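You operate a simulated robot arm through the tools that you are given. There is no shell and no other tool.

Carry out the task below with a simulated robot arm. There is one attempt and no reset: what you move stays moved.

Task
Open the middle green drawer, put the beige box on the top of the desk away in the inside of the middle green drawer, then shut the drawer. Then push the lower right drawer shut. Then push the lower left drawer shut. Then close the lower door of the cream cupboard. Then press the white round button two times. Then open the drawer of the grey side table, take the yellow label plate from the inside of the drawer of the grey side table and leave it on the blue marking card, then shut the drawer. Then open the drawer of the teal side table. Keep to this order.

It is judged by the outcome, as a careful person would: the job done as asked, and still so three seconds after it is handed in. It fails if anything else is knocked over, pushed out of place, dropped, spilled or broken.

Robot
A 6-joint arm with a two-finger gripper on a trunk, on a base that moves. Base frame: it is fixed to the floor where the robot stands at the start and does not move with it; the origin is under the middle of the robot, x ahead of it, y to its left, z up. Units: mm, degrees, N and s.
It reaches about 940 mm from its shoulder. Its first joint turns from -166.0 to 166.0 degrees. Places, roughly: beige box (9x7x5 cm) [-4100, -3900, 900]; blue marking card (8x12x3 cm) [-4900, -800, 800]; drawer of the grey side table [-2200, -1000, 600]; drawer of the teal side table [-4800, 500, 600]; inside of the middle green drawer [900, -300, 500]; lower door of the cream cupboard [1300, 1100, 500]; lower left drawer [-1500, -3500, 600]; lower right drawer [-1700, -3800, 600]; middle green drawer [800, -200, 500]; white round button [-2000, 200, 1000]; yellow label plate (8x6x3 cm) [-2100, -1100, 600]. Payload 2.54 kg.
The tool frame sits at the grasp point between the pads (the TCP): z along the fingers, y along the line on which they close. The tips reach 30 mm beyond it. The gripper opens to 116 mm; its body begins 95 mm behind the TCP.
Orientation is that of the tool frame in the base frame, as [roll, pitch, yaw] about the fixed x, y, z axes, in that order (R = Rz(yaw) Ry(pitch) Rx(roll)). With the fingers straight down and closing along the base's y, the tool's x points along the base's -x, its y along +y and its z along -z.

Tools
- The arm moves only by the tool move_arm. Its argument "commands" is a list of rows, each a list of 3 entries, a list of its own where there are three numbers: the shift along the base's x, y, z in units of 40 mm (1.0 is 40 mm), then the turn, a rotation vector about the base's x, y, z in units of 4 degrees (1.0 is 4 degrees), then the gripper command, from -1 (shut) to 1 (fully open), values between in proportion. In form: [[[dx, dy, dz], [wx, wy, wz], grip], ...]. A call has 1 to 20 rows; each row shifts and turns the commanded pose from where the row before left it. A call with a number of a shift or a turn outside -1 to 1 is refused whole. Each row takes 0.2 s and may step no farther than 50 mm and 8.6 degrees from the row before; otherwise, or with a gripper value out of range, the whole call is refused. Where a pose cannot be reached the arm comes as near as it can. A force on the tool above 40 N (or 10 N above the force at the start of the call, whichever is more), or a blocked arm, ends the call early, and 0.2 s more pass. Each finger travels about 72 mm/s and halts on what it meets, pressing with about 23 N; the grip force reading is that of the motor and also rises with nothing between the fingers. The clock runs only during rows and for 0.2 s after the last one: add rows that do not move to give the fingers time. The reply holds the time, the measured pose of the TCP, the force on the tool along the base axes, the opening and the grip force, in the units named above and with some noise, with the torque about the TCP (base axes, N m) and any sound that the robot's microphone picked up.
- Cameras (640 x 400 px; columns grow to the right, rows downward): "scene" is now at [-40.2, 130.9, 1397.1]; the picture's right is [-0.30, -0.95, 0.00], its down [-0.69, 0.22, -0.69] and it looks along [0.66, -0.21, -0.73] (base axes); focal length 268 px, centre (320, 200). "wrist" rides on the gripper at [69, -15, -122] in the tool frame; the picture's right is [0.21, 0.98, 0.00], its down [-0.83, 0.18, -0.53] and it looks along [-0.52, 0.11, 0.85] (tool axes); focal length 251 px, centre (320, 200). There is no depth. A picture from a camera that has moved, and an enlarged one, comes with that camera's place and axes in the base frame and with its lens. The place of the scene camera against the robot may be out by one fixed shift of up to 12 mm in any direction.
- snapshot(camera): a new picture of that camera. It takes no simulated time.
- roll_base(legs): drives the robot by 1 to 6 legs, each [ahead, left, turn to the left] in mm, mm and degrees, along the robot's own axes; the way and the turn of a leg run together, so that a leg with both is an arc; at most 1500 mm and 180 degrees a leg. The arm and the cameras ride along, it lands a little off, and it stops where it bumps. It gives what a move gives.
- head_to(pan, tilt): turns the head with the scene camera to pan (to the left, within 120 degrees either way) and tilt (down, from -29 to 69), counted from straight ahead of the robot. It gives what a move gives.
- close_up(camera, box): a new picture of the part [left, top, right, bottom] of that camera's present view, enlarged. It takes no simulated time.
- sign_off(): hands the job in; it is judged then, once.

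Nothing tells you exact positions but the pictures and the camera data. Unless the task says otherwise, let go and move clear before handing in.

The tools are called after ">>>" by a JSON object that holds its "fn" and its "kwargs". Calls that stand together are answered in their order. move_arm: Moves the arm, as the interface text tells. Its arguments: {"type":"object","properties":{"commands":{"type":"array","items":{"type":"array"}}},"required":["commands"]} The other tools are called the same way: roll_base (legs) drives the base; head_to (pan, tilt) turns the head that bears the scene camera; snapshot (camera) takes a picture; close_up (camera, box) takes an enlarged picture of a part of a camera's view; sign_off () hands the job in.

At the start:

```text
time: 0.0
ee_pos: [483.7, -191.9, 821.9]
orientation: [-180.0, -0.1, 180.0]
ft_force: [-0.1, 0.3, -1.2]
torque: [0.04, 0.01, 0.0]
opening: 116.0
grip_force: 0.1
robot x, y, heading: [-0.4, -0.2, -0.0]
head pan, tilt (commanded): [-17.5, 46.5]
```

scene: 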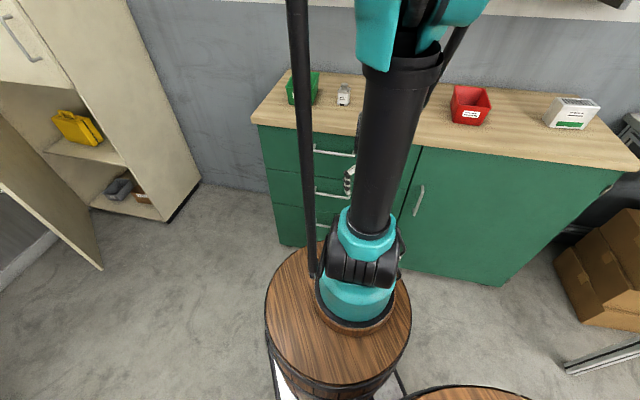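
wrist: 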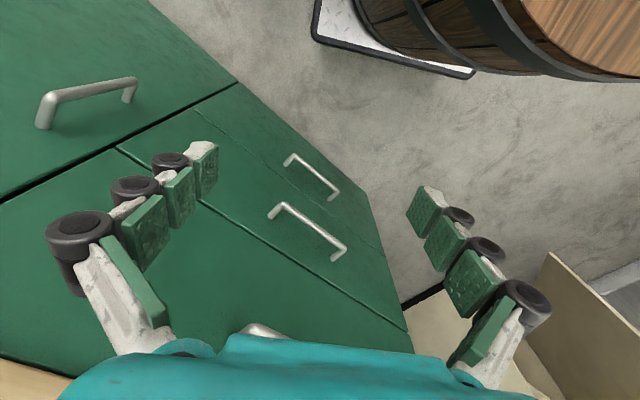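

I see the green cabinet ahead with three drawers on its left part, and the cream cupboard to the left with its lower door open. I'll look around first before doing anything.

>>> {"fn": "head_to", "kwargs": {"pan": 0, "tilt": 30}}

>>> {"fn": "snapshot", "kwargs": {"camera": "scene"}}

```text
time: 0.8
ee_pos: [483.9, -191.5, 822.3]
orientation: [180.0, 0.0, 180.0]
ft_force: [-0.3, -0.2, -0.6]
torque: [0.03, -0.02, -0.05]
opening: 115.7
grip_force: 0.1
robot x, y, heading: [2.0, 1.7, 0.3]
head pan, tilt (commanded): [0.0, 30.0]
```

```text
taken
camera scene: at [-26.1, 154.9, 1421.8], right [0.0, -1.0, 0.0], down [-0.5, 0.0, -0.87], along [0.87, 0.0, -0.5], focal length 268 px, centre (320, 200)
```

scene: 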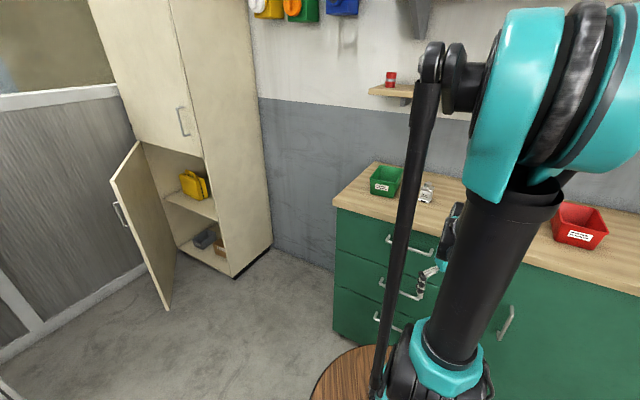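

>>> {"fn": "head_to", "kwargs": {"pan": -60, "tilt": 20}}

>>> {"fn": "snapshot", "kwargs": {"camera": "scene"}}

>>> {"fn": "head_to", "kwargs": {"pan": -115, "tilt": 20}}

>>> {"fn": "snapshot", "kwargs": {"camera": "scene"}}

>>> {"fn": "head_to", "kwargs": {"pan": 60, "tilt": 20}}

>>> {"fn": "snapshot", "kwargs": {"camera": "scene"}}

>>> {"fn": "head_to", "kwargs": {"pan": 118, "tilt": 20}}

>>> {"fn": "snapshot", "kwargs": {"camera": "scene"}}

```text
time: 2.1
ee_pos: [483.4, -192.2, 822.1]
orientation: [-179.9, 0.0, -180.0]
ft_force: [0.2, -0.3, 0.4]
torque: [0.05, 0.0, -0.01]
opening: 115.9
grip_force: 0.0
robot x, y, heading: [1.9, -1.9, -0.0]
head pan, tilt (commanded): [-60.0, 20.0]
```

```text
taken
camera scene: at [-69.9, 74.3, 1437.9], right [-0.87, -0.5, 0.0], down [-0.17, 0.3, -0.94], along [0.47, -0.81, -0.34], focal length 268 px, centre (320, 200)
```

scene: 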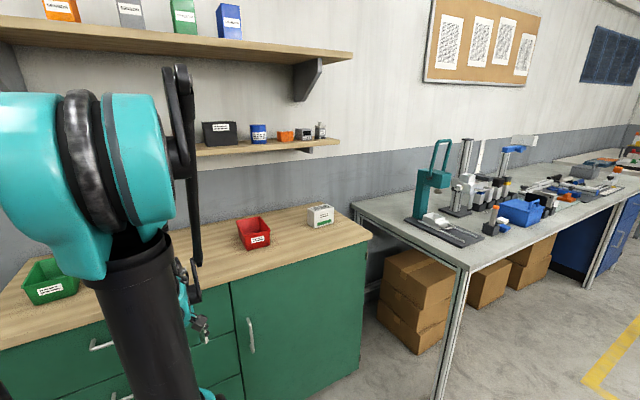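

```text
time: 3.3
ee_pos: [483.2, -192.2, 821.4]
orientation: [-179.9, -0.1, 180.0]
ft_force: [0.5, 0.6, -0.1]
torque: [0.02, -0.01, -0.01]
opening: 116.0
grip_force: 0.1
robot x, y, heading: [2.7, 1.1, 0.1]
head pan, tilt (commanded): [-115.0, 20.0]
```

```text
taken
camera scene: at [-155.8, 70.5, 1437.9], right [-0.91, 0.42, 0.0], down [0.14, 0.31, -0.94], along [-0.4, -0.85, -0.34], focal length 268 px, centre (320, 200)
```

scene: 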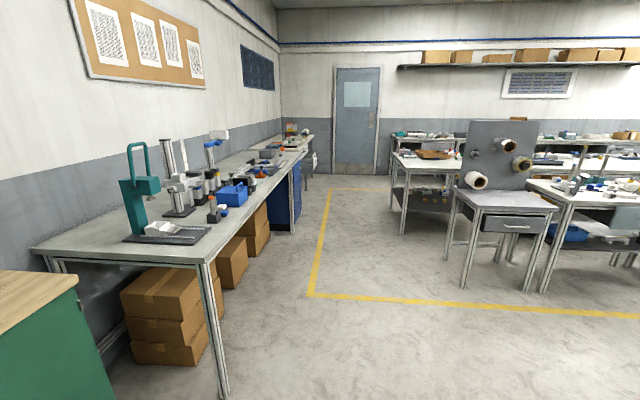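

```text
time: 6.0
ee_pos: [482.8, -191.0, 820.8]
orientation: [180.0, 0.0, -179.9]
ft_force: [-0.2, 0.7, 0.4]
torque: [0.0, -0.02, -0.01]
opening: 116.1
grip_force: 0.0
robot x, y, heading: [0.2, 4.3, 0.2]
head pan, tilt (commanded): [60.0, 20.0]
```

```text
taken
camera scene: at [-70.0, 235.6, 1437.9], right [0.87, -0.5, 0.0], down [-0.17, -0.3, -0.94], along [0.47, 0.81, -0.34], focal length 268 px, centre (320, 200)
```

scene: 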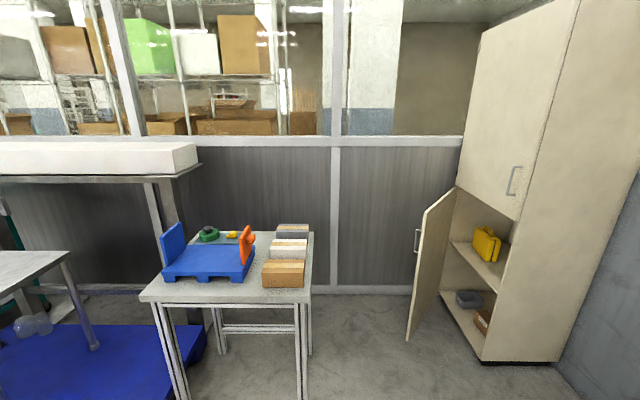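

```text
time: 7.2
ee_pos: [483.6, -192.3, 823.4]
orientation: [-179.9, -0.1, 180.0]
ft_force: [0.3, 0.0, 0.6]
torque: [-0.01, 0.0, 0.01]
opening: 116.1
grip_force: 0.0
robot x, y, heading: [1.5, 3.0, 0.1]
head pan, tilt (commanded): [118.0, 20.0]
```

```text
taken
camera scene: at [-160.2, 237.2, 1437.9], right [0.88, 0.47, 0.0], down [0.16, -0.3, -0.94], along [-0.44, 0.83, -0.34], focal length 268 px, centre (320, 200)
```

scene: 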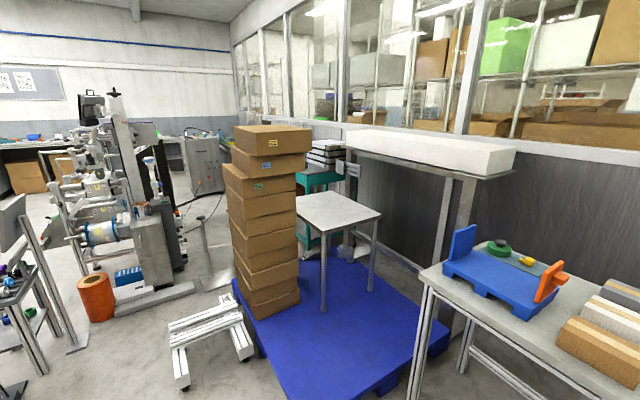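

>>> {"fn": "head_to", "kwargs": {"pan": 0, "tilt": 69}}

>>> {"fn": "snapshot", "kwargs": {"camera": "scene"}}

>>> {"fn": "head_to", "kwargs": {"pan": -60, "tilt": 65}}

>>> {"fn": "snapshot", "kwargs": {"camera": "scene"}}

>>> {"fn": "head_to", "kwargs": {"pan": -115, "tilt": 60}}

>>> {"fn": "snapshot", "kwargs": {"camera": "scene"}}

>>> {"fn": "head_to", "kwargs": {"pan": 90, "tilt": 65}}

>>> {"fn": "snapshot", "kwargs": {"camera": "scene"}}

```text
time: 9.2
ee_pos: [482.9, -191.8, 822.4]
orientation: [-179.9, -0.1, -180.0]
ft_force: [-0.2, -0.4, 0.3]
torque: [0.02, -0.01, -0.02]
opening: 115.8
grip_force: 0.0
robot x, y, heading: [-2.3, 0.8, -0.0]
head pan, tilt (commanded): [0.0, 68.8]
```

```text
taken
camera scene: at [-60.6, 155.0, 1370.4], right [0.0, -1.0, 0.0], down [-0.93, 0.0, -0.36], along [0.36, 0.0, -0.93], focal length 268 px, centre (320, 200)
```

scene: 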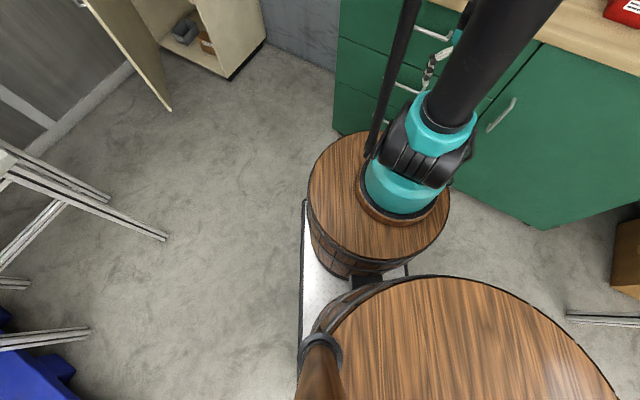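

```text
time: 10.5
ee_pos: [483.3, -192.6, 822.2]
orientation: [-179.9, -0.1, 180.0]
ft_force: [0.1, 0.0, -0.4]
torque: [-0.01, -0.02, 0.02]
opening: 116.1
grip_force: 0.1
robot x, y, heading: [1.5, 2.9, 0.2]
head pan, tilt (commanded): [-60.0, 65.0]
```

```text
taken
camera scene: at [-86.2, 102.4, 1374.2], right [-0.87, -0.5, 0.0], down [-0.45, 0.78, -0.42], along [0.21, -0.37, -0.91], focal length 268 px, centre (320, 200)
```

scene: 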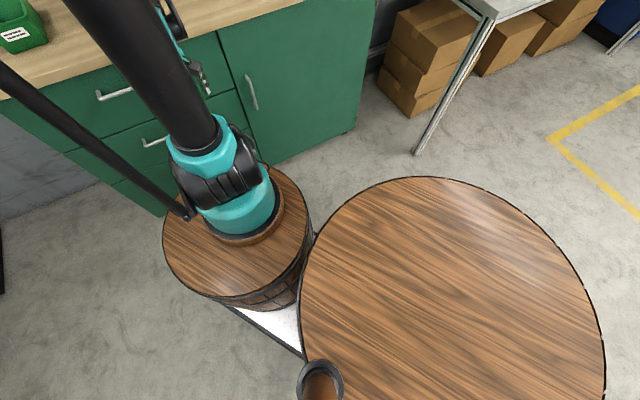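

```text
time: 11.8
ee_pos: [482.7, -192.3, 822.3]
orientation: [179.9, 0.0, -180.0]
ft_force: [-0.2, 0.3, 1.0]
torque: [-0.01, 0.03, 0.02]
opening: 115.9
grip_force: 0.1
robot x, y, heading: [2.0, -2.3, 0.1]
head pan, tilt (commanded): [-115.0, 60.0]
```

```text
taken
camera scene: at [-144.7, 94.5, 1379.8], right [-0.91, 0.42, 0.0], down [0.37, 0.79, -0.5], along [-0.21, -0.45, -0.87], focal length 268 px, centre (320, 200)
```

scene: 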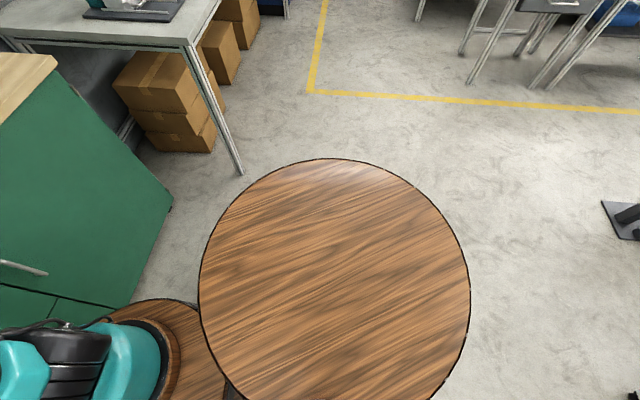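

```text
time: 14.8
ee_pos: [483.9, -192.5, 822.6]
orientation: [-179.9, 0.1, 179.9]
ft_force: [-0.3, 0.5, 0.8]
torque: [-0.04, -0.03, 0.0]
opening: 116.0
grip_force: 0.0
robot x, y, heading: [-1.0, -1.0, 0.1]
head pan, tilt (commanded): [90.0, 65.0]
```

```text
taken
camera scene: at [-116.5, 215.7, 1374.2], right [1.0, 0.0, 0.0], down [0.0, -0.91, -0.42], along [0.0, 0.42, -0.91], focal length 268 px, centre (320, 200)
```

scene: 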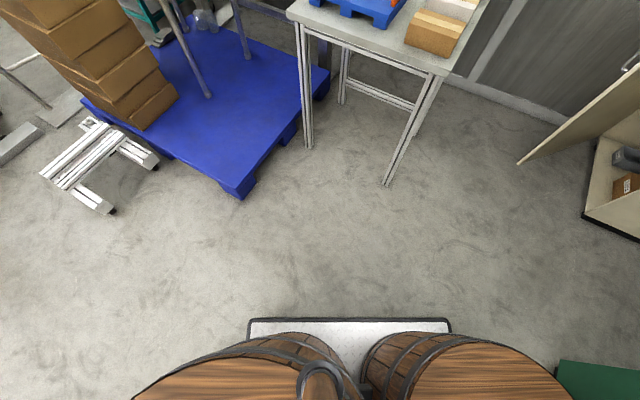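

The drawer face is turned about 30° from the base x axis, so the room axes run at -30° and -120°. I'll turn to face the cabinet square on and move left and back so the arm lines up with the drawer handles.

>>> {"fn": "roll_base", "kwargs": {"legs": [[0, 0, -30], [-200, 320, 0]]}}

>>> {"fn": "head_to", "kwargs": {"pan": -5, "tilt": 35}}

>>> {"fn": "snapshot", "kwargs": {"camera": "scene"}}

>>> {"fn": "snapshot", "kwargs": {"camera": "wrist"}}

```text
time: 18.6
ee_pos: [308.3, -28.6, 822.6]
orientation: [-180.0, 0.1, 149.9]
ft_force: [0.0, -0.4, 0.7]
torque: [0.01, 0.02, -0.03]
opening: 116.1
grip_force: 0.2
robot x, y, heading: [-12.3, 382.0, -30.1]
head pan, tilt (commanded): [90.0, 65.0]
```

```text
time: 20.3
ee_pos: [309.6, -29.3, 823.1]
orientation: [-179.9, -0.1, 149.9]
ft_force: [0.3, -0.3, 0.1]
torque: [0.0, 0.01, -0.03]
opening: 116.1
grip_force: 0.1
robot x, y, heading: [-12.8, 378.2, -29.8]
head pan, tilt (commanded): [-5.0, 35.0]
```

```text
taken
camera scene: at [34.4, 523.7, 1414.1], right [-0.57, -0.82, 0.0], down [-0.47, 0.33, -0.82], along [0.67, -0.47, -0.57], focal length 268 px, centre (320, 200)
```

scene: 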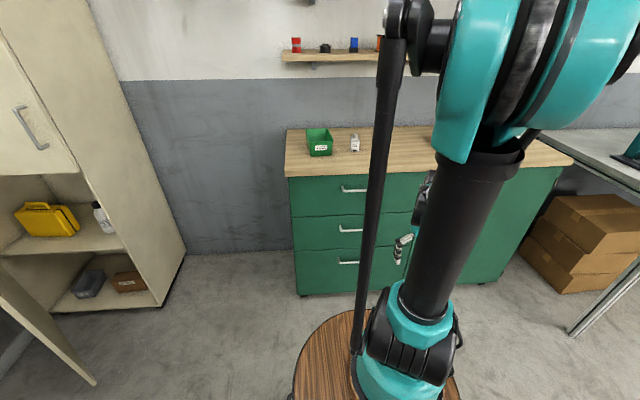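

```text
taken
camera wrist: at [242.2, -7.4, 944.6], right [0.3, 0.95, 0.0], down [0.81, -0.26, 0.53], along [0.51, -0.16, -0.85], focal length 251 px, centre (320, 200)
```

wrist: 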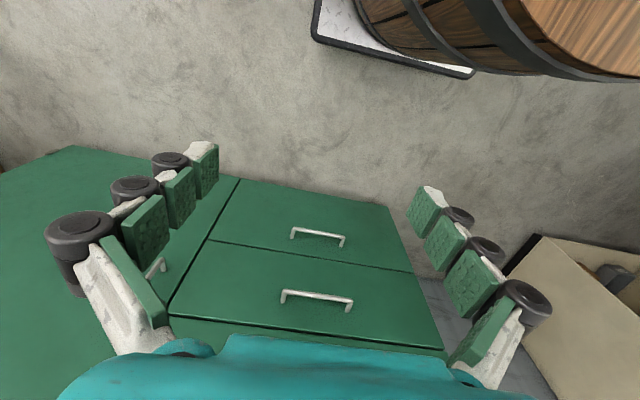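

>>> {"fn": "close_up", "kwargs": {"camera": "scene", "box": [270, 120, 430, 310]}}

>>> {"fn": "close_up", "kwargs": {"camera": "wrist", "box": [160, 160, 460, 360]}}

```text
2.11 times, centred on (350, 215) of scene
camera zoom: at [34.4, 523.7, 1414.1], right [-0.57, -0.82, 0.0], down [-0.47, 0.33, -0.82], along [0.67, -0.47, -0.57], focal length 564 px, centre (257, 168)
```

zoom: 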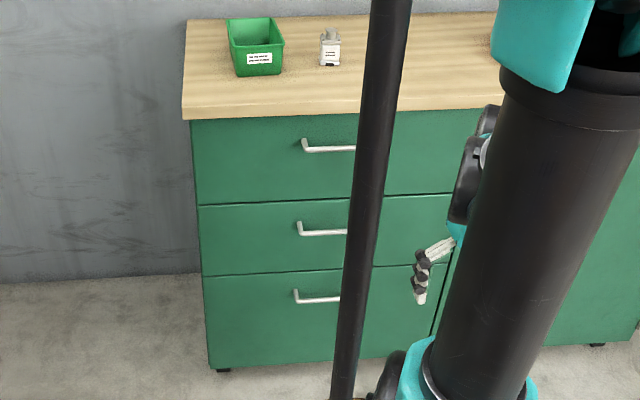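

```text
2.00 times, centred on (310, 260) of wrist
camera zoom: at [242.2, -7.4, 944.6], right [0.3, 0.95, 0.0], down [0.81, -0.26, 0.53], along [0.51, -0.16, -0.85], focal length 503 px, centre (340, 80)
```

zoom: 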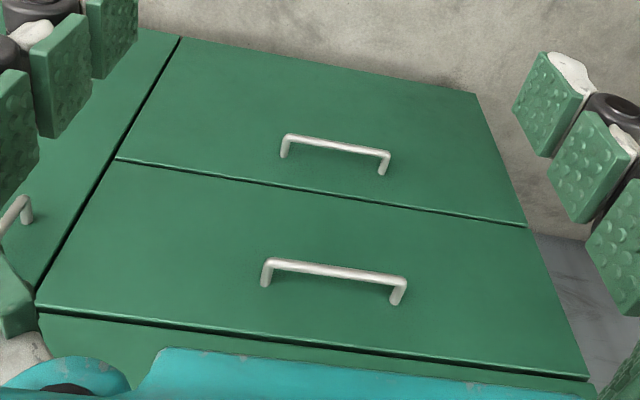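

The drawer face is at about 745 mm in front of the cabinet-aligned origin, and the middle handle is centred near z≈560. I'll swing the gripper so the fingers point forward and close vertically, staying well short of the handle.

>>> {"fn": "move_arm", "kwargs": {"commands": [[[0.242, -0.035, -0.127], [0.264, -0.986, -0.722], 1], [[0.242, -0.035, -0.127], [0.264, -0.986, -0.722], 1], [[0.242, -0.035, -0.127], [0.264, -0.986, -0.722], 1], [[0.242, -0.035, -0.127], [0.264, -0.986, -0.722], 1], [[0.242, -0.035, -0.127], [0.264, -0.986, -0.722], 1], [[0.242, -0.035, -0.127], [0.264, -0.986, -0.722], 1], [[0.242, -0.035, -0.127], [0.264, -0.986, -0.722], 1], [[0.242, -0.035, -0.127], [0.264, -0.986, -0.722], 1], [[0.242, -0.035, -0.127], [0.264, -0.986, -0.722], 1], [[0.242, -0.035, -0.127], [0.264, -0.986, -0.722], 1], [[0.242, -0.035, -0.127], [0.264, -0.986, -0.722], 1], [[0.242, -0.035, -0.127], [0.264, -0.986, -0.722], 1]]}}

>>> {"fn": "snapshot", "kwargs": {"camera": "scene"}}

```text
time: 22.9
ee_pos: [431.6, -62.4, 822.5]
orientation: [135.1, 19.3, 104.9]
ft_force: [0.6, 0.0, 0.2]
torque: [0.02, 0.01, 0.0]
opening: 116.1
grip_force: 0.1
out of reach, approached as far as the arm can: row 9, 10, 11, 12
robot x, y, heading: [-12.3, 380.7, -30.2]
head pan, tilt (commanded): [-5.0, 35.0]
```

```text
taken
camera scene: at [34.4, 523.7, 1414.1], right [-0.57, -0.82, 0.0], down [-0.47, 0.33, -0.82], along [0.67, -0.47, -0.57], focal length 268 px, centre (320, 200)
```

scene: 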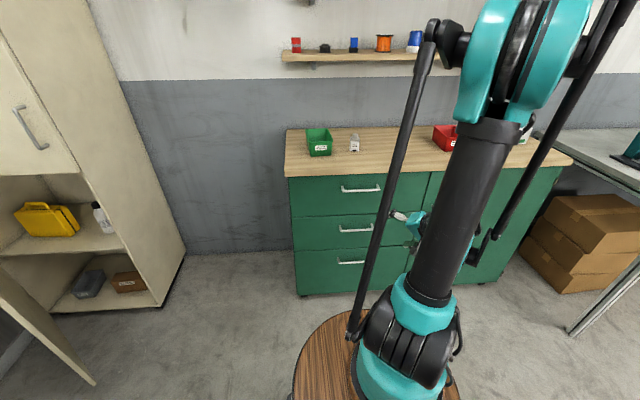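

The orientation followed, but the height was out of reach this close to the trunk. I'll continue the turn while reaching further forward.

>>> {"fn": "move_arm", "kwargs": {"commands": [[[0.6, -0.25, 0], [0.264, -0.986, -0.722], 1], [[0.6, -0.25, 0], [0.264, -0.986, -0.722], 1], [[0.6, -0.25, 0], [0.264, -0.986, -0.722], 1], [[0.6, -0.25, 0], [0.264, -0.986, -0.722], 1], [[0.4, -0.1, -0.2], [0.264, -0.986, -0.722], 1], [[0.4, -0.1, -0.2], [0.264, -0.986, -0.722], 1], [[0.4, -0.1, -0.2], [0.264, -0.986, -0.722], 1], [[0.4, -0.1, -0.2], [0.264, -0.986, -0.722], 1], [[0.4, -0.1, -0.2], [0.264, -0.986, -0.722], 1], [[0.2, 0.0, -0.3], [0.264, -0.986, -0.722], 1], [[0.2, 0.0, -0.3], [0.264, -0.986, -0.722], 1], [[0.2, 0.0, -0.3], [0.264, -0.986, -0.722], 1]]}}

>>> {"fn": "snapshot", "kwargs": {"camera": "scene"}}

>>> {"fn": "snapshot", "kwargs": {"camera": "wrist"}}

```text
time: 25.5
ee_pos: [683.7, -190.8, 920.0]
orientation: [90.3, -0.2, 60.1]
ft_force: [-0.7, -0.2, 0.4]
torque: [-0.01, -0.05, 0.03]
opening: 115.8
grip_force: 0.0
out of reach, approached as far as the arm can: row 1, 2, 3, 4, 5, 6, 7, 8, 9, 10, 11, 12
robot x, y, heading: [-13.3, 377.8, -30.0]
head pan, tilt (commanded): [-5.0, 35.0]
```

```text
taken
camera scene: at [34.4, 523.6, 1414.1], right [-0.57, -0.82, 0.0], down [-0.47, 0.33, -0.82], along [0.67, -0.47, -0.57], focal length 268 px, centre (320, 200)
```

scene: 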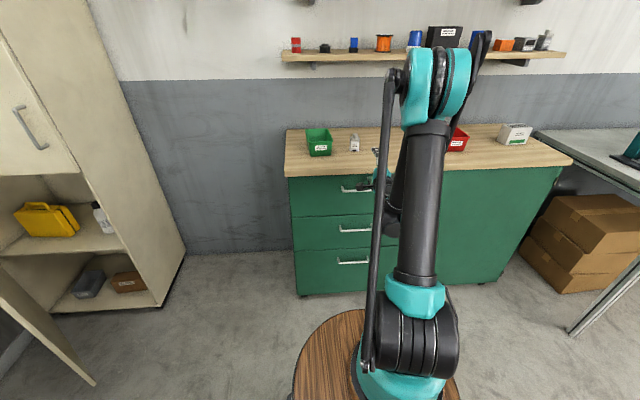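

```text
taken
camera wrist: at [612.2, -69.5, 905.5], right [0.11, 0.18, 0.98], down [-0.87, -0.45, 0.18], along [0.47, -0.87, 0.11], focal length 251 px, centre (320, 200)
```

wrist: 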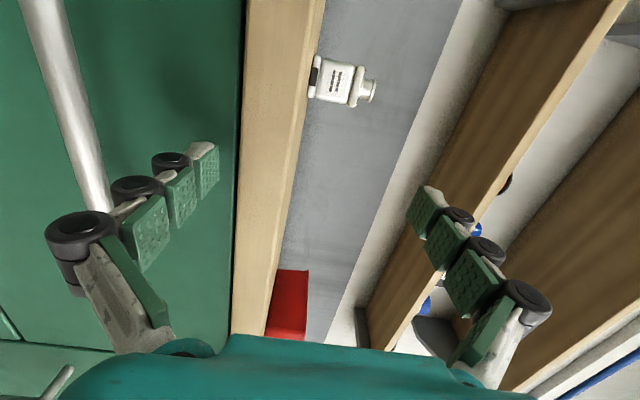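

The gripper now points straight at the cabinet, but the arm needs more standoff to get lower. I'll check the space behind me before backing up.

>>> {"fn": "head_to", "kwargs": {"pan": 120, "tilt": 45}}

>>> {"fn": "snapshot", "kwargs": {"camera": "scene"}}

>>> {"fn": "head_to", "kwargs": {"pan": -120, "tilt": 30}}

>>> {"fn": "snapshot", "kwargs": {"camera": "scene"}}

```text
time: 27.6
ee_pos: [682.5, -189.3, 920.3]
orientation: [90.3, -0.2, 60.0]
ft_force: [0.4, -0.3, 0.0]
torque: [-0.03, 0.0, -0.02]
opening: 116.2
grip_force: 0.1
robot x, y, heading: [-13.1, 378.9, -30.1]
head pan, tilt (commanded): [120.0, 45.0]
```

```text
taken
camera scene: at [-37.5, 655.6, 1399.3], right [1.0, 0.0, 0.0], down [0.0, -0.71, -0.71], along [0.0, 0.71, -0.71], focal length 268 px, centre (320, 200)
```

scene: 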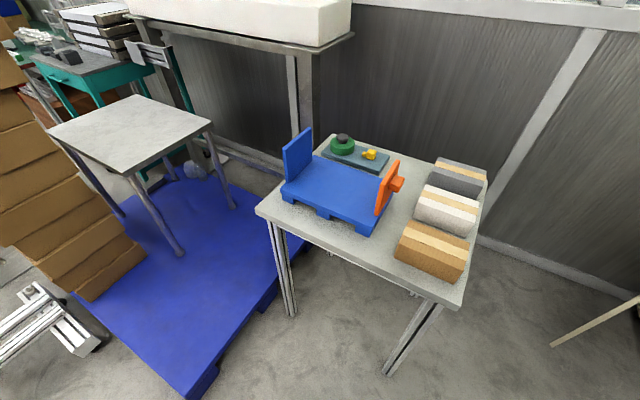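

```text
time: 31.0
ee_pos: [682.7, -190.3, 919.1]
orientation: [90.3, -0.2, 60.1]
ft_force: [0.7, 0.1, 1.0]
torque: [0.0, -0.03, 0.03]
opening: 116.1
grip_force: 0.1
robot x, y, heading: [-11.9, 379.3, -30.2]
head pan, tilt (commanded): [-120.0, 30.0]
```

```text
taken
camera scene: at [-116.0, 529.1, 1421.9], right [-0.5, 0.87, 0.0], down [0.43, 0.25, -0.87], along [-0.75, -0.43, -0.5], focal length 268 px, centre (320, 200)
```

scene: 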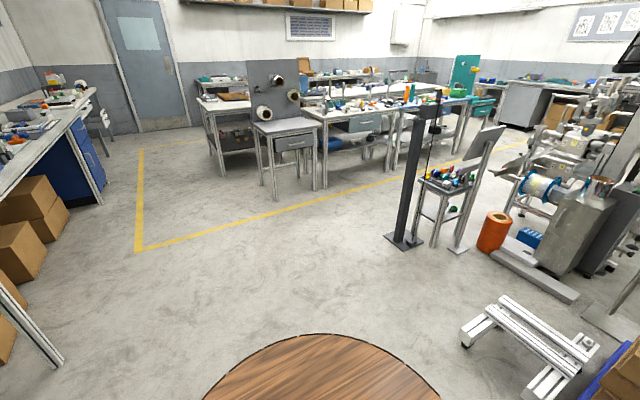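

>>> {"fn": "roll_base", "kwargs": {"legs": [[-110, 0, 0], [0, -180, 0]]}}

>>> {"fn": "head_to", "kwargs": {"pan": 0, "tilt": 35}}

```text
time: 33.3
ee_pos: [497.3, -292.3, 919.1]
orientation: [90.3, -0.2, 60.0]
ft_force: [0.3, 0.5, -0.4]
torque: [-0.03, -0.05, 0.04]
opening: 116.0
grip_force: 0.1
robot x, y, heading: [-200.0, 277.7, -30.2]
head pan, tilt (commanded): [-120.0, 30.0]
```

```text
time: 35.3
ee_pos: [496.6, -292.2, 919.5]
orientation: [90.3, -0.1, 60.0]
ft_force: [-0.1, 0.0, -0.7]
torque: [0.03, -0.02, 0.01]
opening: 116.2
grip_force: 0.0
robot x, y, heading: [-196.7, 276.6, -30.1]
head pan, tilt (commanded): [0.0, 35.0]
```

>>> {"fn": "move_arm", "kwargs": {"commands": [[[0.634, 0.698, 0], [0, 0, 0], 1], [[0.634, 0.698, 0], [0, 0, 0], 1], [[0.634, 0.698, 0], [0, 0, 0], 1], [[0.634, 0.698, 0], [0, 0, 0], 1], [[0.634, 0.698, 0], [0, 0, 0], 1], [[0.634, 0.698, 0], [0, 0, 0], 1], [[0, 0, -0.9], [0, 0, 0], 1], [[0, 0, -0.9], [0, 0, 0], 1], [[0, 0, -0.9], [0, 0, 0], 1], [[0, 0, -0.9], [0, 0, 0], 1], [[0, 0, -0.9], [0, 0, 0], 1]]}}

>>> {"fn": "snapshot", "kwargs": {"camera": "scene"}}

>>> {"fn": "snapshot", "kwargs": {"camera": "wrist"}}

```text
time: 37.7
ee_pos: [713.7, -151.5, 798.3]
orientation: [90.3, -0.2, 60.0]
ft_force: [-0.3, -0.6, 0.5]
torque: [0.0, 0.04, 0.01]
opening: 116.1
grip_force: 0.0
out of reach, approached as far as the arm can: row 3, 8, 9, 10, 11
robot x, y, heading: [-196.2, 280.8, -30.0]
head pan, tilt (commanded): [0.0, 35.0]
```

```text
taken
camera scene: at [-147.4, 429.0, 1414.1], right [-0.5, -0.87, 0.0], down [-0.5, 0.29, -0.82], along [0.71, -0.41, -0.57], focal length 268 px, centre (320, 200)
```

scene: 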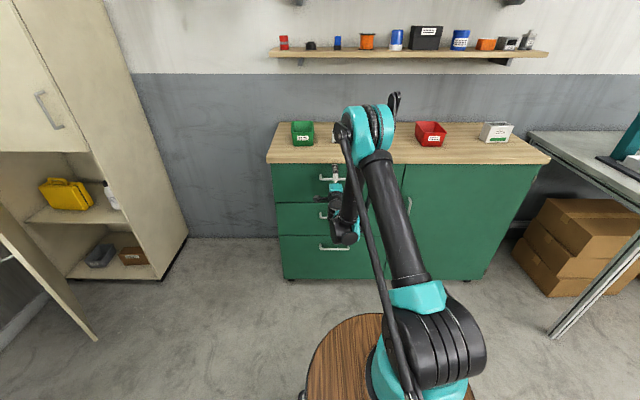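

```text
taken
camera wrist: at [642.2, -29.6, 784.1], right [0.11, 0.18, 0.98], down [-0.87, -0.45, 0.18], along [0.47, -0.87, 0.11], focal length 251 px, centre (320, 200)
```

wrist: 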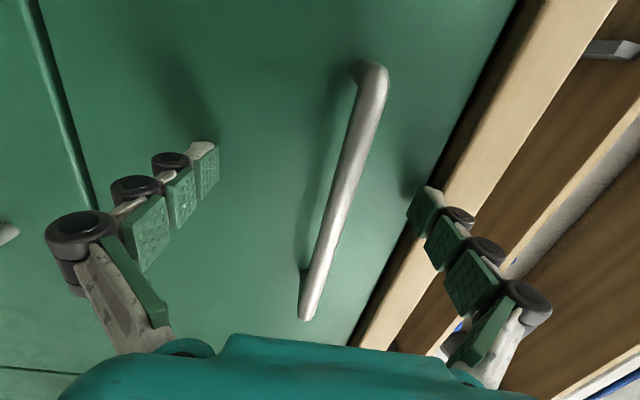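

The wrist's bend limit means a horizontal hand at handle height needs the arm stretched out, so I'll back the base up another 190 mm and then lower the hand.

>>> {"fn": "roll_base", "kwargs": {"legs": [[-190, -20, 0]]}}

>>> {"fn": "snapshot", "kwargs": {"camera": "wrist"}}

>>> {"fn": "snapshot", "kwargs": {"camera": "scene"}}

```text
time: 39.2
ee_pos: [537.1, -73.8, 797.7]
orientation: [90.3, -0.3, 59.8]
ft_force: [-0.2, 0.2, -0.8]
torque: [0.01, 0.0, 0.0]
opening: 116.2
grip_force: 0.1
robot x, y, heading: [-376.5, 358.3, -30.3]
head pan, tilt (commanded): [0.0, 35.0]
```

```text
taken
camera wrist: at [466.7, 47.5, 784.1], right [0.11, 0.18, 0.98], down [-0.88, -0.45, 0.18], along [0.47, -0.88, 0.11], focal length 251 px, centre (320, 200)
```

wrist: 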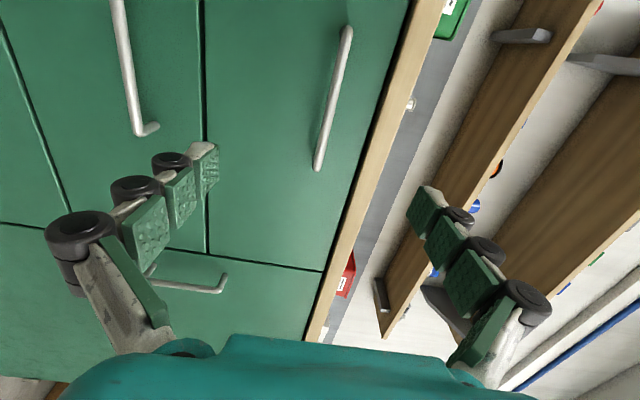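

```text
taken
camera scene: at [-321.9, 507.5, 1414.1], right [-0.5, -0.86, 0.0], down [-0.5, 0.29, -0.82], along [0.71, -0.41, -0.57], focal length 268 px, centre (320, 200)
```

scene: 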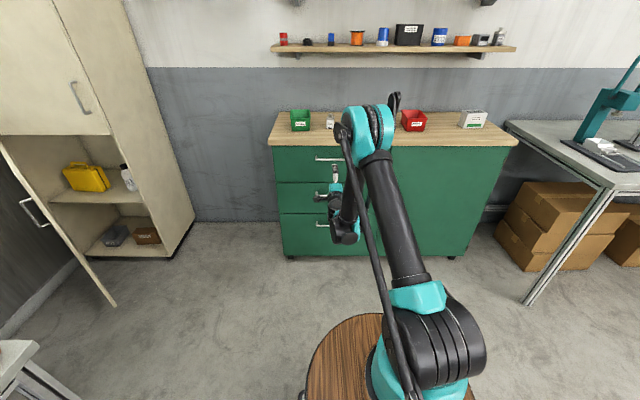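

>>> {"fn": "move_arm", "kwargs": {"commands": [[[0.316, -0.154, -0.807], [0, 0, 0], 1], [[0.316, -0.154, -0.807], [0, 0, 0], 1], [[0.316, -0.154, -0.807], [0, 0, 0], 1], [[0.316, -0.154, -0.807], [0, 0, 0], 1], [[0.316, -0.154, -0.807], [0, 0, 0], 1], [[0.316, -0.154, -0.807], [0, 0, 0], 1], [[0.316, -0.154, -0.807], [0, 0, 0], 1]]}}

>>> {"fn": "snapshot", "kwargs": {"camera": "wrist"}}

>>> {"fn": "snapshot", "kwargs": {"camera": "scene"}}

```text
time: 40.8
ee_pos: [620.4, -112.9, 607.3]
orientation: [90.5, -0.2, 59.9]
ft_force: [-0.4, -0.2, -0.4]
torque: [0.04, -0.01, -0.01]
opening: 116.0
grip_force: 0.0
out of reach, approached as far as the arm can: row 1, 7
robot x, y, heading: [-369.9, 357.1, -30.1]
head pan, tilt (commanded): [0.0, 35.0]
```

```text
taken
camera wrist: at [548.6, 7.2, 593.8], right [0.11, 0.18, 0.98], down [-0.87, -0.45, 0.18], along [0.47, -0.88, 0.11], focal length 251 px, centre (320, 200)
```

wrist: 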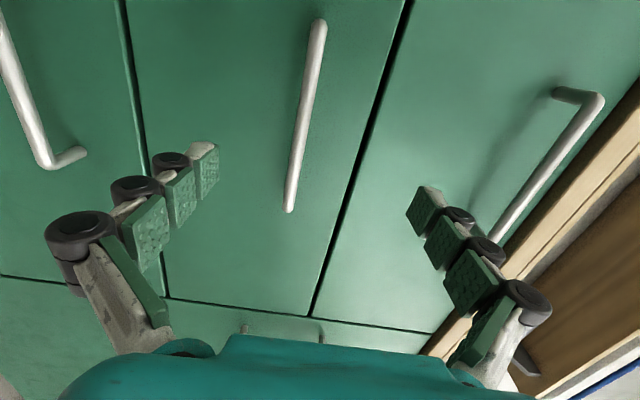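

```text
taken
camera scene: at [-321.8, 507.5, 1414.1], right [-0.5, -0.86, 0.0], down [-0.5, 0.29, -0.82], along [0.71, -0.41, -0.57], focal length 268 px, centre (320, 200)
```

scene: 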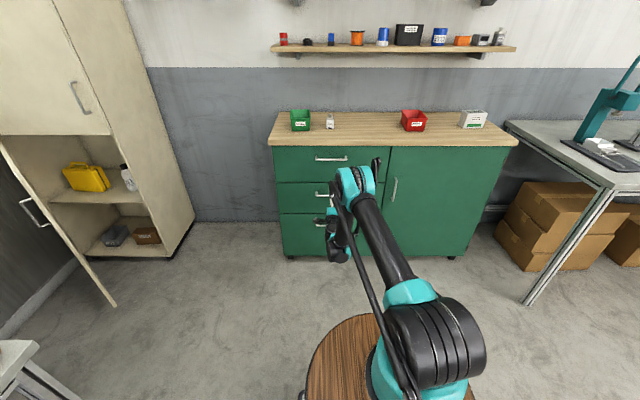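

>>> {"fn": "move_arm", "kwargs": {"commands": [[[0.325, -0.1875, -0.1], [0, 0, 0], 1], [[0.325, -0.1875, -0.1], [0, 0, 0], 1], [[0.325, -0.1875, -0.1], [0, 0, 0], 1], [[0.325, -0.1875, -0.1], [0, 0, 0], 1]]}}

>>> {"fn": "snapshot", "kwargs": {"camera": "wrist"}}

```text
time: 41.8
ee_pos: [659.1, -140.8, 626.0]
orientation: [90.6, -0.2, 60.0]
ft_force: [0.1, 0.2, -0.1]
torque: [0.02, 0.0, -0.04]
opening: 115.8
grip_force: 0.1
out of reach, approached as far as the arm can: row 1, 2, 3, 4
robot x, y, heading: [-373.4, 354.8, -30.1]
head pan, tilt (commanded): [0.0, 35.0]
```

```text
taken
camera wrist: at [588.9, -18.9, 611.0], right [0.11, 0.18, 0.98], down [-0.87, -0.45, 0.18], along [0.47, -0.88, 0.11], focal length 251 px, centre (320, 200)
```

wrist: 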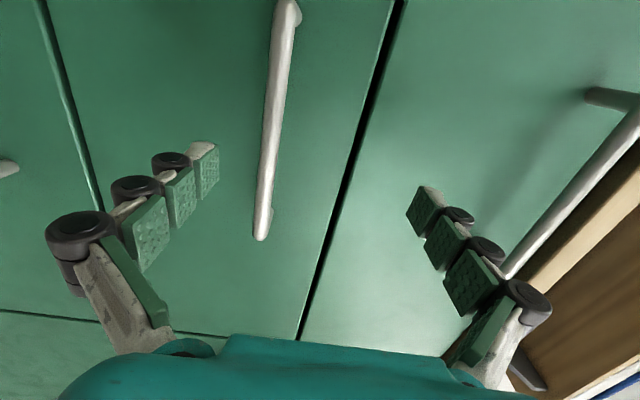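

The shoulder can't drop any lower with a level hand, so I'll pitch the fingers down about 12° and half-close the gripper to slip over the handle.

>>> {"fn": "move_arm", "kwargs": {"commands": [[[0, 0, 0], [0.375, 0.65, 0], 0.3], [[0, 0, -0.2], [0.375, 0.65, 0], 0.3], [[0, 0, -0.33], [0.375, 0.65, 0], 0.3], [[0, 0, -0.33], [0.375, 0.65, 0], 0.3]]}}

>>> {"fn": "snapshot", "kwargs": {"camera": "wrist"}}

>>> {"fn": "close_up", "kwargs": {"camera": "scene", "box": [270, 130, 410, 280]}}

```text
time: 42.8
ee_pos: [660.1, -139.9, 589.8]
orientation: [102.4, -0.1, 59.9]
ft_force: [-0.4, 0.1, -0.6]
torque: [0.01, -0.02, -0.01]
opening: 75.1
grip_force: 0.1
robot x, y, heading: [-374.0, 358.4, -30.1]
head pan, tilt (commanded): [0.0, 35.0]
```

```text
taken
camera wrist: at [588.5, -18.9, 602.0], right [0.29, 0.08, 0.95], down [-0.83, -0.47, 0.29], along [0.47, -0.88, -0.07], focal length 251 px, centre (320, 200)
```

wrist: 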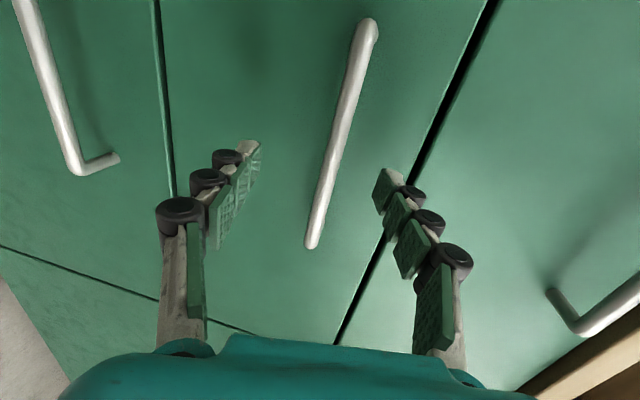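

```text
2.67 times, centred on (340, 205) of scene
camera zoom: at [-321.9, 507.5, 1414.1], right [-0.5, -0.86, 0.0], down [-0.5, 0.29, -0.82], along [0.71, -0.41, -0.57], focal length 715 px, centre (267, 187)
```

zoom: 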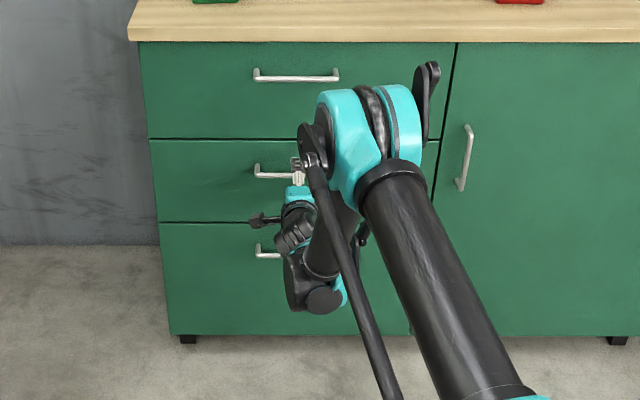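

>>> {"fn": "move_arm", "kwargs": {"commands": [[[0.206, -0.119, 0], [0, 0, 0], 0.3], [[0.206, -0.119, 0], [0, 0, 0], 0.3], [[0.206, -0.119, 0], [0, 0, 0], 0.3], [[0.206, -0.119, 0], [0, 0, 0], 0.3]]}}

>>> {"fn": "snapshot", "kwargs": {"camera": "wrist"}}

```text
time: 43.8
ee_pos: [689.7, -158.0, 595.2]
orientation: [102.5, -0.1, 60.0]
ft_force: [0.9, -0.2, 0.3]
torque: [0.01, -0.01, 0.01]
opening: 75.4
grip_force: 0.1
out of reach, approached as far as the arm can: row 4
robot x, y, heading: [-373.1, 353.6, -30.2]
head pan, tilt (commanded): [0.0, 35.0]
```

```text
taken
camera wrist: at [618.8, -37.1, 606.0], right [0.29, 0.08, 0.95], down [-0.83, -0.47, 0.29], along [0.47, -0.88, -0.07], focal length 251 px, centre (320, 200)
```

wrist: 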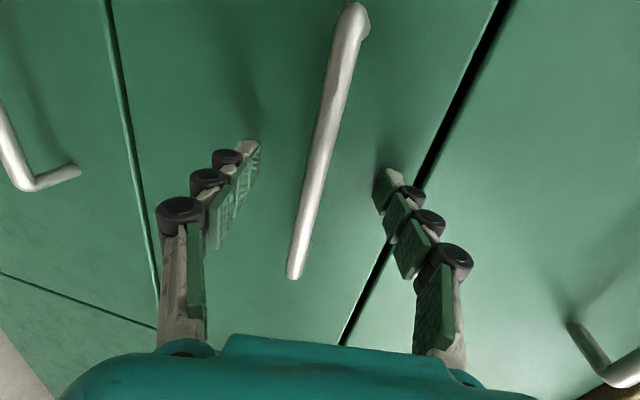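

>>> {"fn": "move_arm", "kwargs": {"commands": [[[0, 0, -0.05], [0, 0, 0], -1], [[0, 0, 0], [0, 0, 0], -1], [[0, 0, 0], [0, 0, 0], -1], [[0, 0, 0], [0, 0, 0], -1], [[0, 0, 0], [0, 0, 0], -1]]}}

>>> {"fn": "snapshot", "kwargs": {"camera": "wrist"}}

```text
time: 45.0
ee_pos: [689.2, -157.4, 591.4]
orientation: [102.7, -0.3, 59.9]
ft_force: [0.5, 1.2, -19.5]
torque: [-0.1, 0.17, -0.44]
opening: 8.8
grip_force: 36.9
robot x, y, heading: [-372.7, 360.1, -30.3]
head pan, tilt (commanded): [0.0, 35.0]
stopped in row 5: the force on the tool passed its limit at 41 N (the readings are from after the stop); the commanded pose is now the measured one
```

```text
taken
camera wrist: at [617.7, -36.7, 602.7], right [0.29, 0.07, 0.95], down [-0.83, -0.47, 0.29], along [0.47, -0.88, -0.08], focal length 251 px, centre (320, 200)
```

wrist: 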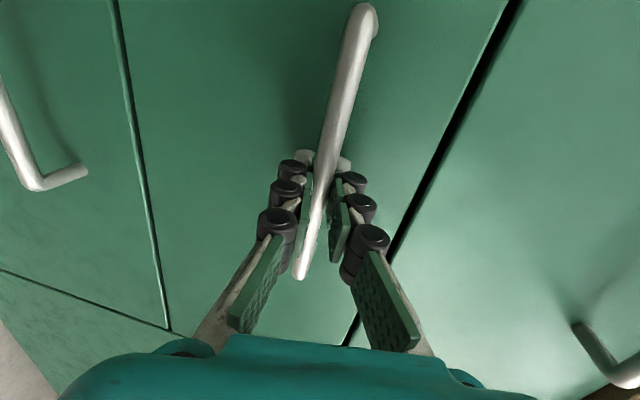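

The bar is held between the fingers at about 9 mm. I'll pull the drawer open by driving straight back, a little first to check.

>>> {"fn": "roll_base", "kwargs": {"legs": [[-60, 0, 0]]}}

>>> {"fn": "snapshot", "kwargs": {"camera": "wrist"}}

```text
time: 45.9
ee_pos: [636.4, -127.0, 590.3]
orientation: [102.6, -0.3, 59.8]
ft_force: [6.8, 9.8, -33.2]
torque: [-0.05, 0.09, -0.16]
opening: 8.8
grip_force: 36.8
robot x, y, heading: [-425.1, 389.7, -30.4]
head pan, tilt (commanded): [0.0, 35.0]
```

```text
taken
camera wrist: at [565.8, -6.3, 602.6], right [0.29, 0.08, 0.95], down [-0.83, -0.47, 0.29], along [0.47, -0.88, -0.07], focal length 251 px, centre (320, 200)
```

wrist: 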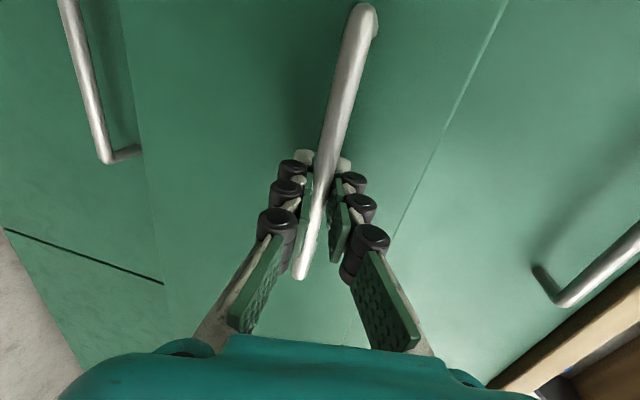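

>>> {"fn": "move_arm", "kwargs": {"commands": [[[0, 0, -0.06], [0, 0, 0], -1], [[0, 0, 0], [0, 0, 0], -1]]}}

>>> {"fn": "roll_base", "kwargs": {"legs": [[-120, 0, 0]]}}

>>> {"fn": "snapshot", "kwargs": {"camera": "scene"}}

```text
time: 46.5
ee_pos: [636.1, -127.0, 590.9]
orientation: [102.7, -0.1, 59.9]
ft_force: [1.7, 2.6, -23.3]
torque: [-0.3, 0.24, -0.63]
opening: 8.9
grip_force: 36.6
robot x, y, heading: [-421.4, 384.5, -29.9]
head pan, tilt (commanded): [0.0, 35.0]
```

```text
time: 47.8
ee_pos: [532.7, -65.0, 591.0]
orientation: [102.5, -0.2, 59.8]
ft_force: [7.6, 10.6, -30.7]
torque: [-0.07, 0.07, 0.0]
opening: 9.0
grip_force: 36.7
robot x, y, heading: [-529.2, 447.6, -30.2]
head pan, tilt (commanded): [0.0, 35.0]
```

```text
taken
camera scene: at [-477.0, 598.6, 1414.1], right [-0.5, -0.86, 0.0], down [-0.5, 0.29, -0.82], along [0.71, -0.41, -0.57], focal length 268 px, centre (320, 200)
```

scene: 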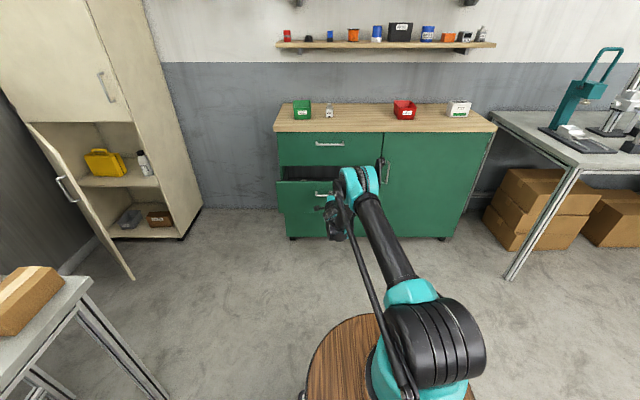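

>>> {"fn": "roll_base", "kwargs": {"legs": [[-120, 0, 0]]}}

>>> {"fn": "snapshot", "kwargs": {"camera": "scene"}}

>>> {"fn": "snapshot", "kwargs": {"camera": "wrist"}}

```text
time: 49.0
ee_pos: [430.0, -4.4, 591.2]
orientation: [102.7, -0.3, 59.8]
ft_force: [3.4, 3.8, -27.7]
torque: [-0.14, 0.11, -0.25]
opening: 9.1
grip_force: 36.2
robot x, y, heading: [-636.8, 509.2, -30.4]
head pan, tilt (commanded): [0.0, 35.0]
```

```text
taken
camera scene: at [-581.3, 659.2, 1414.1], right [-0.5, -0.86, 0.0], down [-0.5, 0.29, -0.82], along [0.71, -0.41, -0.57], focal length 268 px, centre (320, 200)
```

scene: 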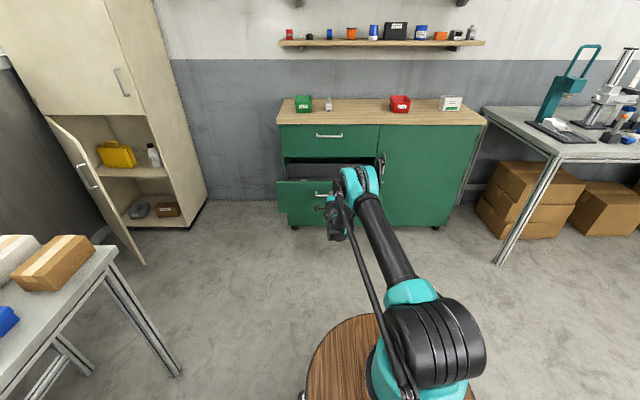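

```text
taken
camera wrist: at [357.4, 116.4, 602.6], right [0.29, 0.08, 0.95], down [-0.83, -0.47, 0.29], along [0.47, -0.88, -0.08], focal length 251 px, centre (320, 200)
```

wrist: 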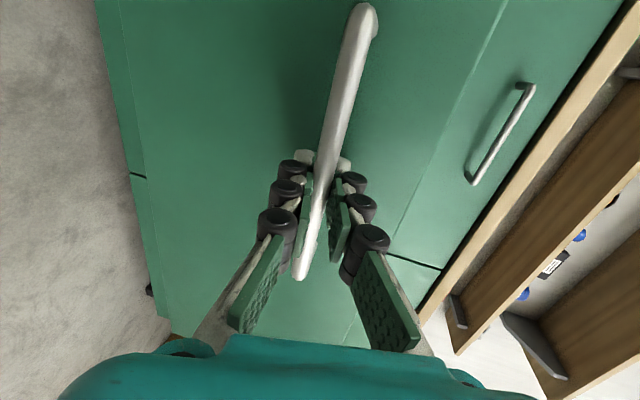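

The drawer is open about 300 mm. I'll let go, back off, and fold the arm into its travel pose.

>>> {"fn": "move_arm", "kwargs": {"commands": [[[0, 0, 0], [0, 0, 0], 0.3], [[0, 0, 0], [0, 0, 0], 0.3], [[0, 0, 0], [0, 0, 0], 0.3], [[0, 0, 0], [0, 0, 0], 0.3], [[0, 0, 0], [0, 0, 0], 0.3]]}}

>>> {"fn": "roll_base", "kwargs": {"legs": [[-70, 0, 0]]}}

>>> {"fn": "snapshot", "kwargs": {"camera": "wrist"}}

```text
time: 50.2
ee_pos: [428.1, -4.3, 591.8]
orientation: [102.5, -0.2, 59.9]
ft_force: [0.4, 0.0, -0.3]
torque: [0.02, -0.01, 0.02]
opening: 75.5
grip_force: 0.0
robot x, y, heading: [-633.0, 507.5, -30.2]
head pan, tilt (commanded): [0.0, 35.0]
```

```text
time: 51.2
ee_pos: [368.1, 30.9, 591.8]
orientation: [102.6, -0.2, 59.9]
ft_force: [-0.1, -0.6, -0.3]
torque: [-0.03, -0.02, -0.02]
opening: 75.4
grip_force: 0.1
robot x, y, heading: [-695.6, 540.3, -30.3]
head pan, tilt (commanded): [0.0, 35.0]
```

```text
taken
camera wrist: at [296.0, 151.9, 603.8], right [0.29, 0.08, 0.95], down [-0.83, -0.47, 0.29], along [0.47, -0.88, -0.07], focal length 251 px, centre (320, 200)
```

wrist: 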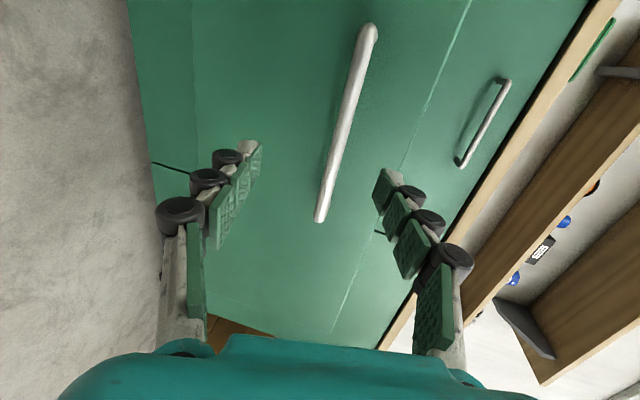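

>>> {"fn": "move_arm", "kwargs": {"commands": [[[-0.77, -0.1125, 0.683], [-0.5, -0.866, 0], 0.3], [[-0.77, -0.1125, 0.683], [-0.5, -0.866, 0], 0.3], [[-0.77, -0.1125, 0.683], [-0.5, -0.866, 0], 0.3], [[-0.77, -0.1125, 0.683], [0, 0, 0], 0.3], [[-0.77, -0.1125, 0.683], [0, 0, 0], 0.3], [[-0.77, -0.1125, 0.683], [0, 0, 0], 0.3], [[-0.77, -0.1125, 0.683], [0, 0, 0], 0.3], [[-0.77, -0.1125, 0.683], [0, 0, 0], 0.3], [[-0.77, -0.1125, 0.683], [0, 0, 0], 0.3], [[-0.77, -0.1125, 0.683], [0, 0, 0], 0.3], [[-0.77, -0.1125, 0.683], [0, 0, 0], 0.3], [[-0.77, -0.1125, 0.683], [0, 0, 0], 0.3]]}}

>>> {"fn": "move_arm", "kwargs": {"commands": [[[-0.389, 0.167, -0.1], [-0.264, 0.986, 0.722], 1], [[-0.389, 0.167, -0.1], [-0.264, 0.986, 0.722], 1], [[-0.389, 0.167, -0.1], [-0.264, 0.986, 0.722], 1], [[-0.389, 0.167, -0.1], [-0.264, 0.986, 0.722], 1], [[-0.389, 0.167, -0.1], [-0.264, 0.986, 0.722], 1], [[-0.389, 0.167, -0.1], [-0.264, 0.986, 0.722], 1], [[-0.389, 0.167, -0.1], [-0.264, 0.986, 0.722], 1], [[-0.389, 0.167, -0.1], [-0.264, 0.986, 0.722], 1], [[-0.389, 0.167, -0.1], [-0.264, 0.986, 0.722], 1], [[-0.389, 0.167, -0.1], [-0.264, 0.986, 0.722], 1], [[-0.389, 0.167, -0.1], [-0.264, 0.986, 0.722], 1], [[-0.389, 0.167, -0.1], [-0.264, 0.986, 0.722], 1]]}}

>>> {"fn": "move_arm", "kwargs": {"commands": [[[-0.389, 0.167, -0.1], [-0.264, 0.986, 0.722], 1], [[-0.389, 0.167, -0.1], [-0.264, 0.986, 0.722], 1], [[-0.389, 0.167, -0.1], [-0.264, 0.986, 0.722], 1], [[-0.389, 0.167, -0.1], [-0.264, 0.986, 0.722], 1], [[-0.389, 0.167, -0.1], [-0.264, 0.986, 0.722], 1], [[-0.389, 0.167, -0.1], [-0.264, 0.986, 0.722], 1], [[-0.389, 0.167, -0.1], [-0.264, 0.986, 0.722], 1], [[-0.389, 0.167, -0.1], [-0.264, 0.986, 0.722], 1], [[-0.389, 0.167, -0.1], [-0.264, 0.986, 0.722], 1], [[-0.389, 0.167, -0.1], [-0.264, 0.986, 0.722], 1], [[-0.389, 0.167, -0.1], [-0.264, 0.986, 0.722], 1], [[-0.389, 0.167, -0.1], [-0.264, 0.986, 0.722], 1]]}}

>>> {"fn": "snapshot", "kwargs": {"camera": "scene"}}

```text
time: 53.8
ee_pos: [61.8, 43.4, 932.6]
orientation: [90.4, -0.3, 58.6]
ft_force: [0.4, -0.5, -0.8]
torque: [-0.03, -0.03, 0.02]
opening: 75.6
grip_force: 0.1
out of reach, approached as far as the arm can: row 6, 7, 8, 9, 10, 11, 12
robot x, y, heading: [-696.5, 543.8, -30.1]
head pan, tilt (commanded): [0.0, 35.0]
```

```text
time: 56.4
ee_pos: [-51.8, 440.2, 885.0]
orientation: [135.3, 20.2, 104.2]
ft_force: [0.1, 0.7, 0.1]
torque: [0.0, 0.04, 0.01]
opening: 116.1
grip_force: 0.1
out of reach, approached as far as the arm can: row 1, 2, 3, 4, 5, 6, 7, 8, 9, 10, 11, 12
robot x, y, heading: [-692.2, 543.7, -30.2]
head pan, tilt (commanded): [0.0, 35.0]
```

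```text
time: 59.0
ee_pos: [-307.2, 653.0, 841.2]
orientation: [175.3, 15.8, 144.5]
ft_force: [0.5, 0.4, 0.2]
torque: [0.02, 0.03, -0.02]
opening: 115.8
grip_force: 0.1
out of reach, approached as far as the arm can: row 1, 2, 3, 4, 5, 6, 7, 8, 9, 10, 11, 12
robot x, y, heading: [-697.1, 544.6, -30.2]
head pan, tilt (commanded): [0.0, 35.0]
```

```text
taken
camera scene: at [-643.6, 695.2, 1414.1], right [-0.5, -0.86, 0.0], down [-0.5, 0.29, -0.82], along [0.71, -0.41, -0.57], focal length 268 px, centre (320, 200)
```

scene: 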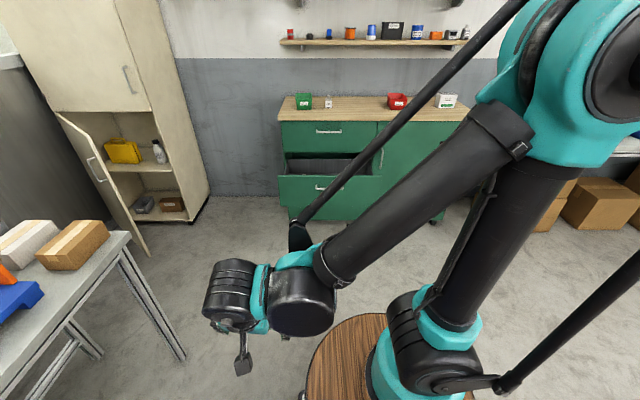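

The arm swung out to my left during the out-of-reach rows, but it is clear of everything. I'll bring it back round to the front with the fingers straight down.

>>> {"fn": "move_arm", "kwargs": {"commands": [[[0.582, -0.642, 0.03], [0.19, 0.557, 0.2], 1], [[0.582, -0.642, 0.03], [0.19, 0.557, 0.2], 1], [[0.582, -0.642, 0.03], [0.19, 0.557, 0.2], 1], [[0.582, -0.642, 0.03], [0.19, 0.557, 0.2], 1], [[0.582, -0.642, 0.03], [0.19, 0.557, 0.2], 1], [[0.582, -0.642, 0.03], [0.19, 0.557, 0.2], 1], [[0.582, -0.642, 0.03], [0.19, 0.557, 0.2], 1], [[-0.022, -0.894, 0], [0, 0, 0], 1], [[-0.022, -0.894, 0], [0, 0, 0], 1], [[-0.022, -0.894, 0], [0, 0, 0], 1], [[-0.022, -0.894, 0], [0, 0, 0], 1], [[-0.022, -0.894, 0], [0, 0, 0], 1], [[-0.022, -0.894, 0], [0, 0, 0], 1], [[-0.022, -0.894, 0], [0, 0, 0], 1]]}}

>>> {"fn": "snapshot", "kwargs": {"camera": "scene"}}

```text
time: 62.0
ee_pos: [-189.8, 310.2, 850.0]
orientation: [-171.1, 18.7, 151.4]
ft_force: [0.3, -0.4, -1.2]
torque: [0.0, 0.02, 0.01]
opening: 116.1
grip_force: 0.2
out of reach, approached as far as the arm can: row 1, 2, 3, 4, 5, 6, 7, 9, 10, 11, 12, 13, 14
robot x, y, heading: [-692.8, 548.4, -30.4]
head pan, tilt (commanded): [0.0, 35.0]
```

```text
taken
camera scene: at [-643.6, 695.2, 1414.1], right [-0.5, -0.86, 0.0], down [-0.5, 0.29, -0.82], along [0.71, -0.41, -0.57], focal length 268 px, centre (320, 200)
```

scene: 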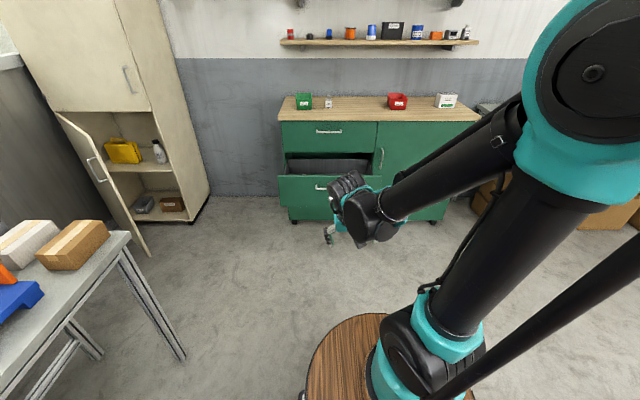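

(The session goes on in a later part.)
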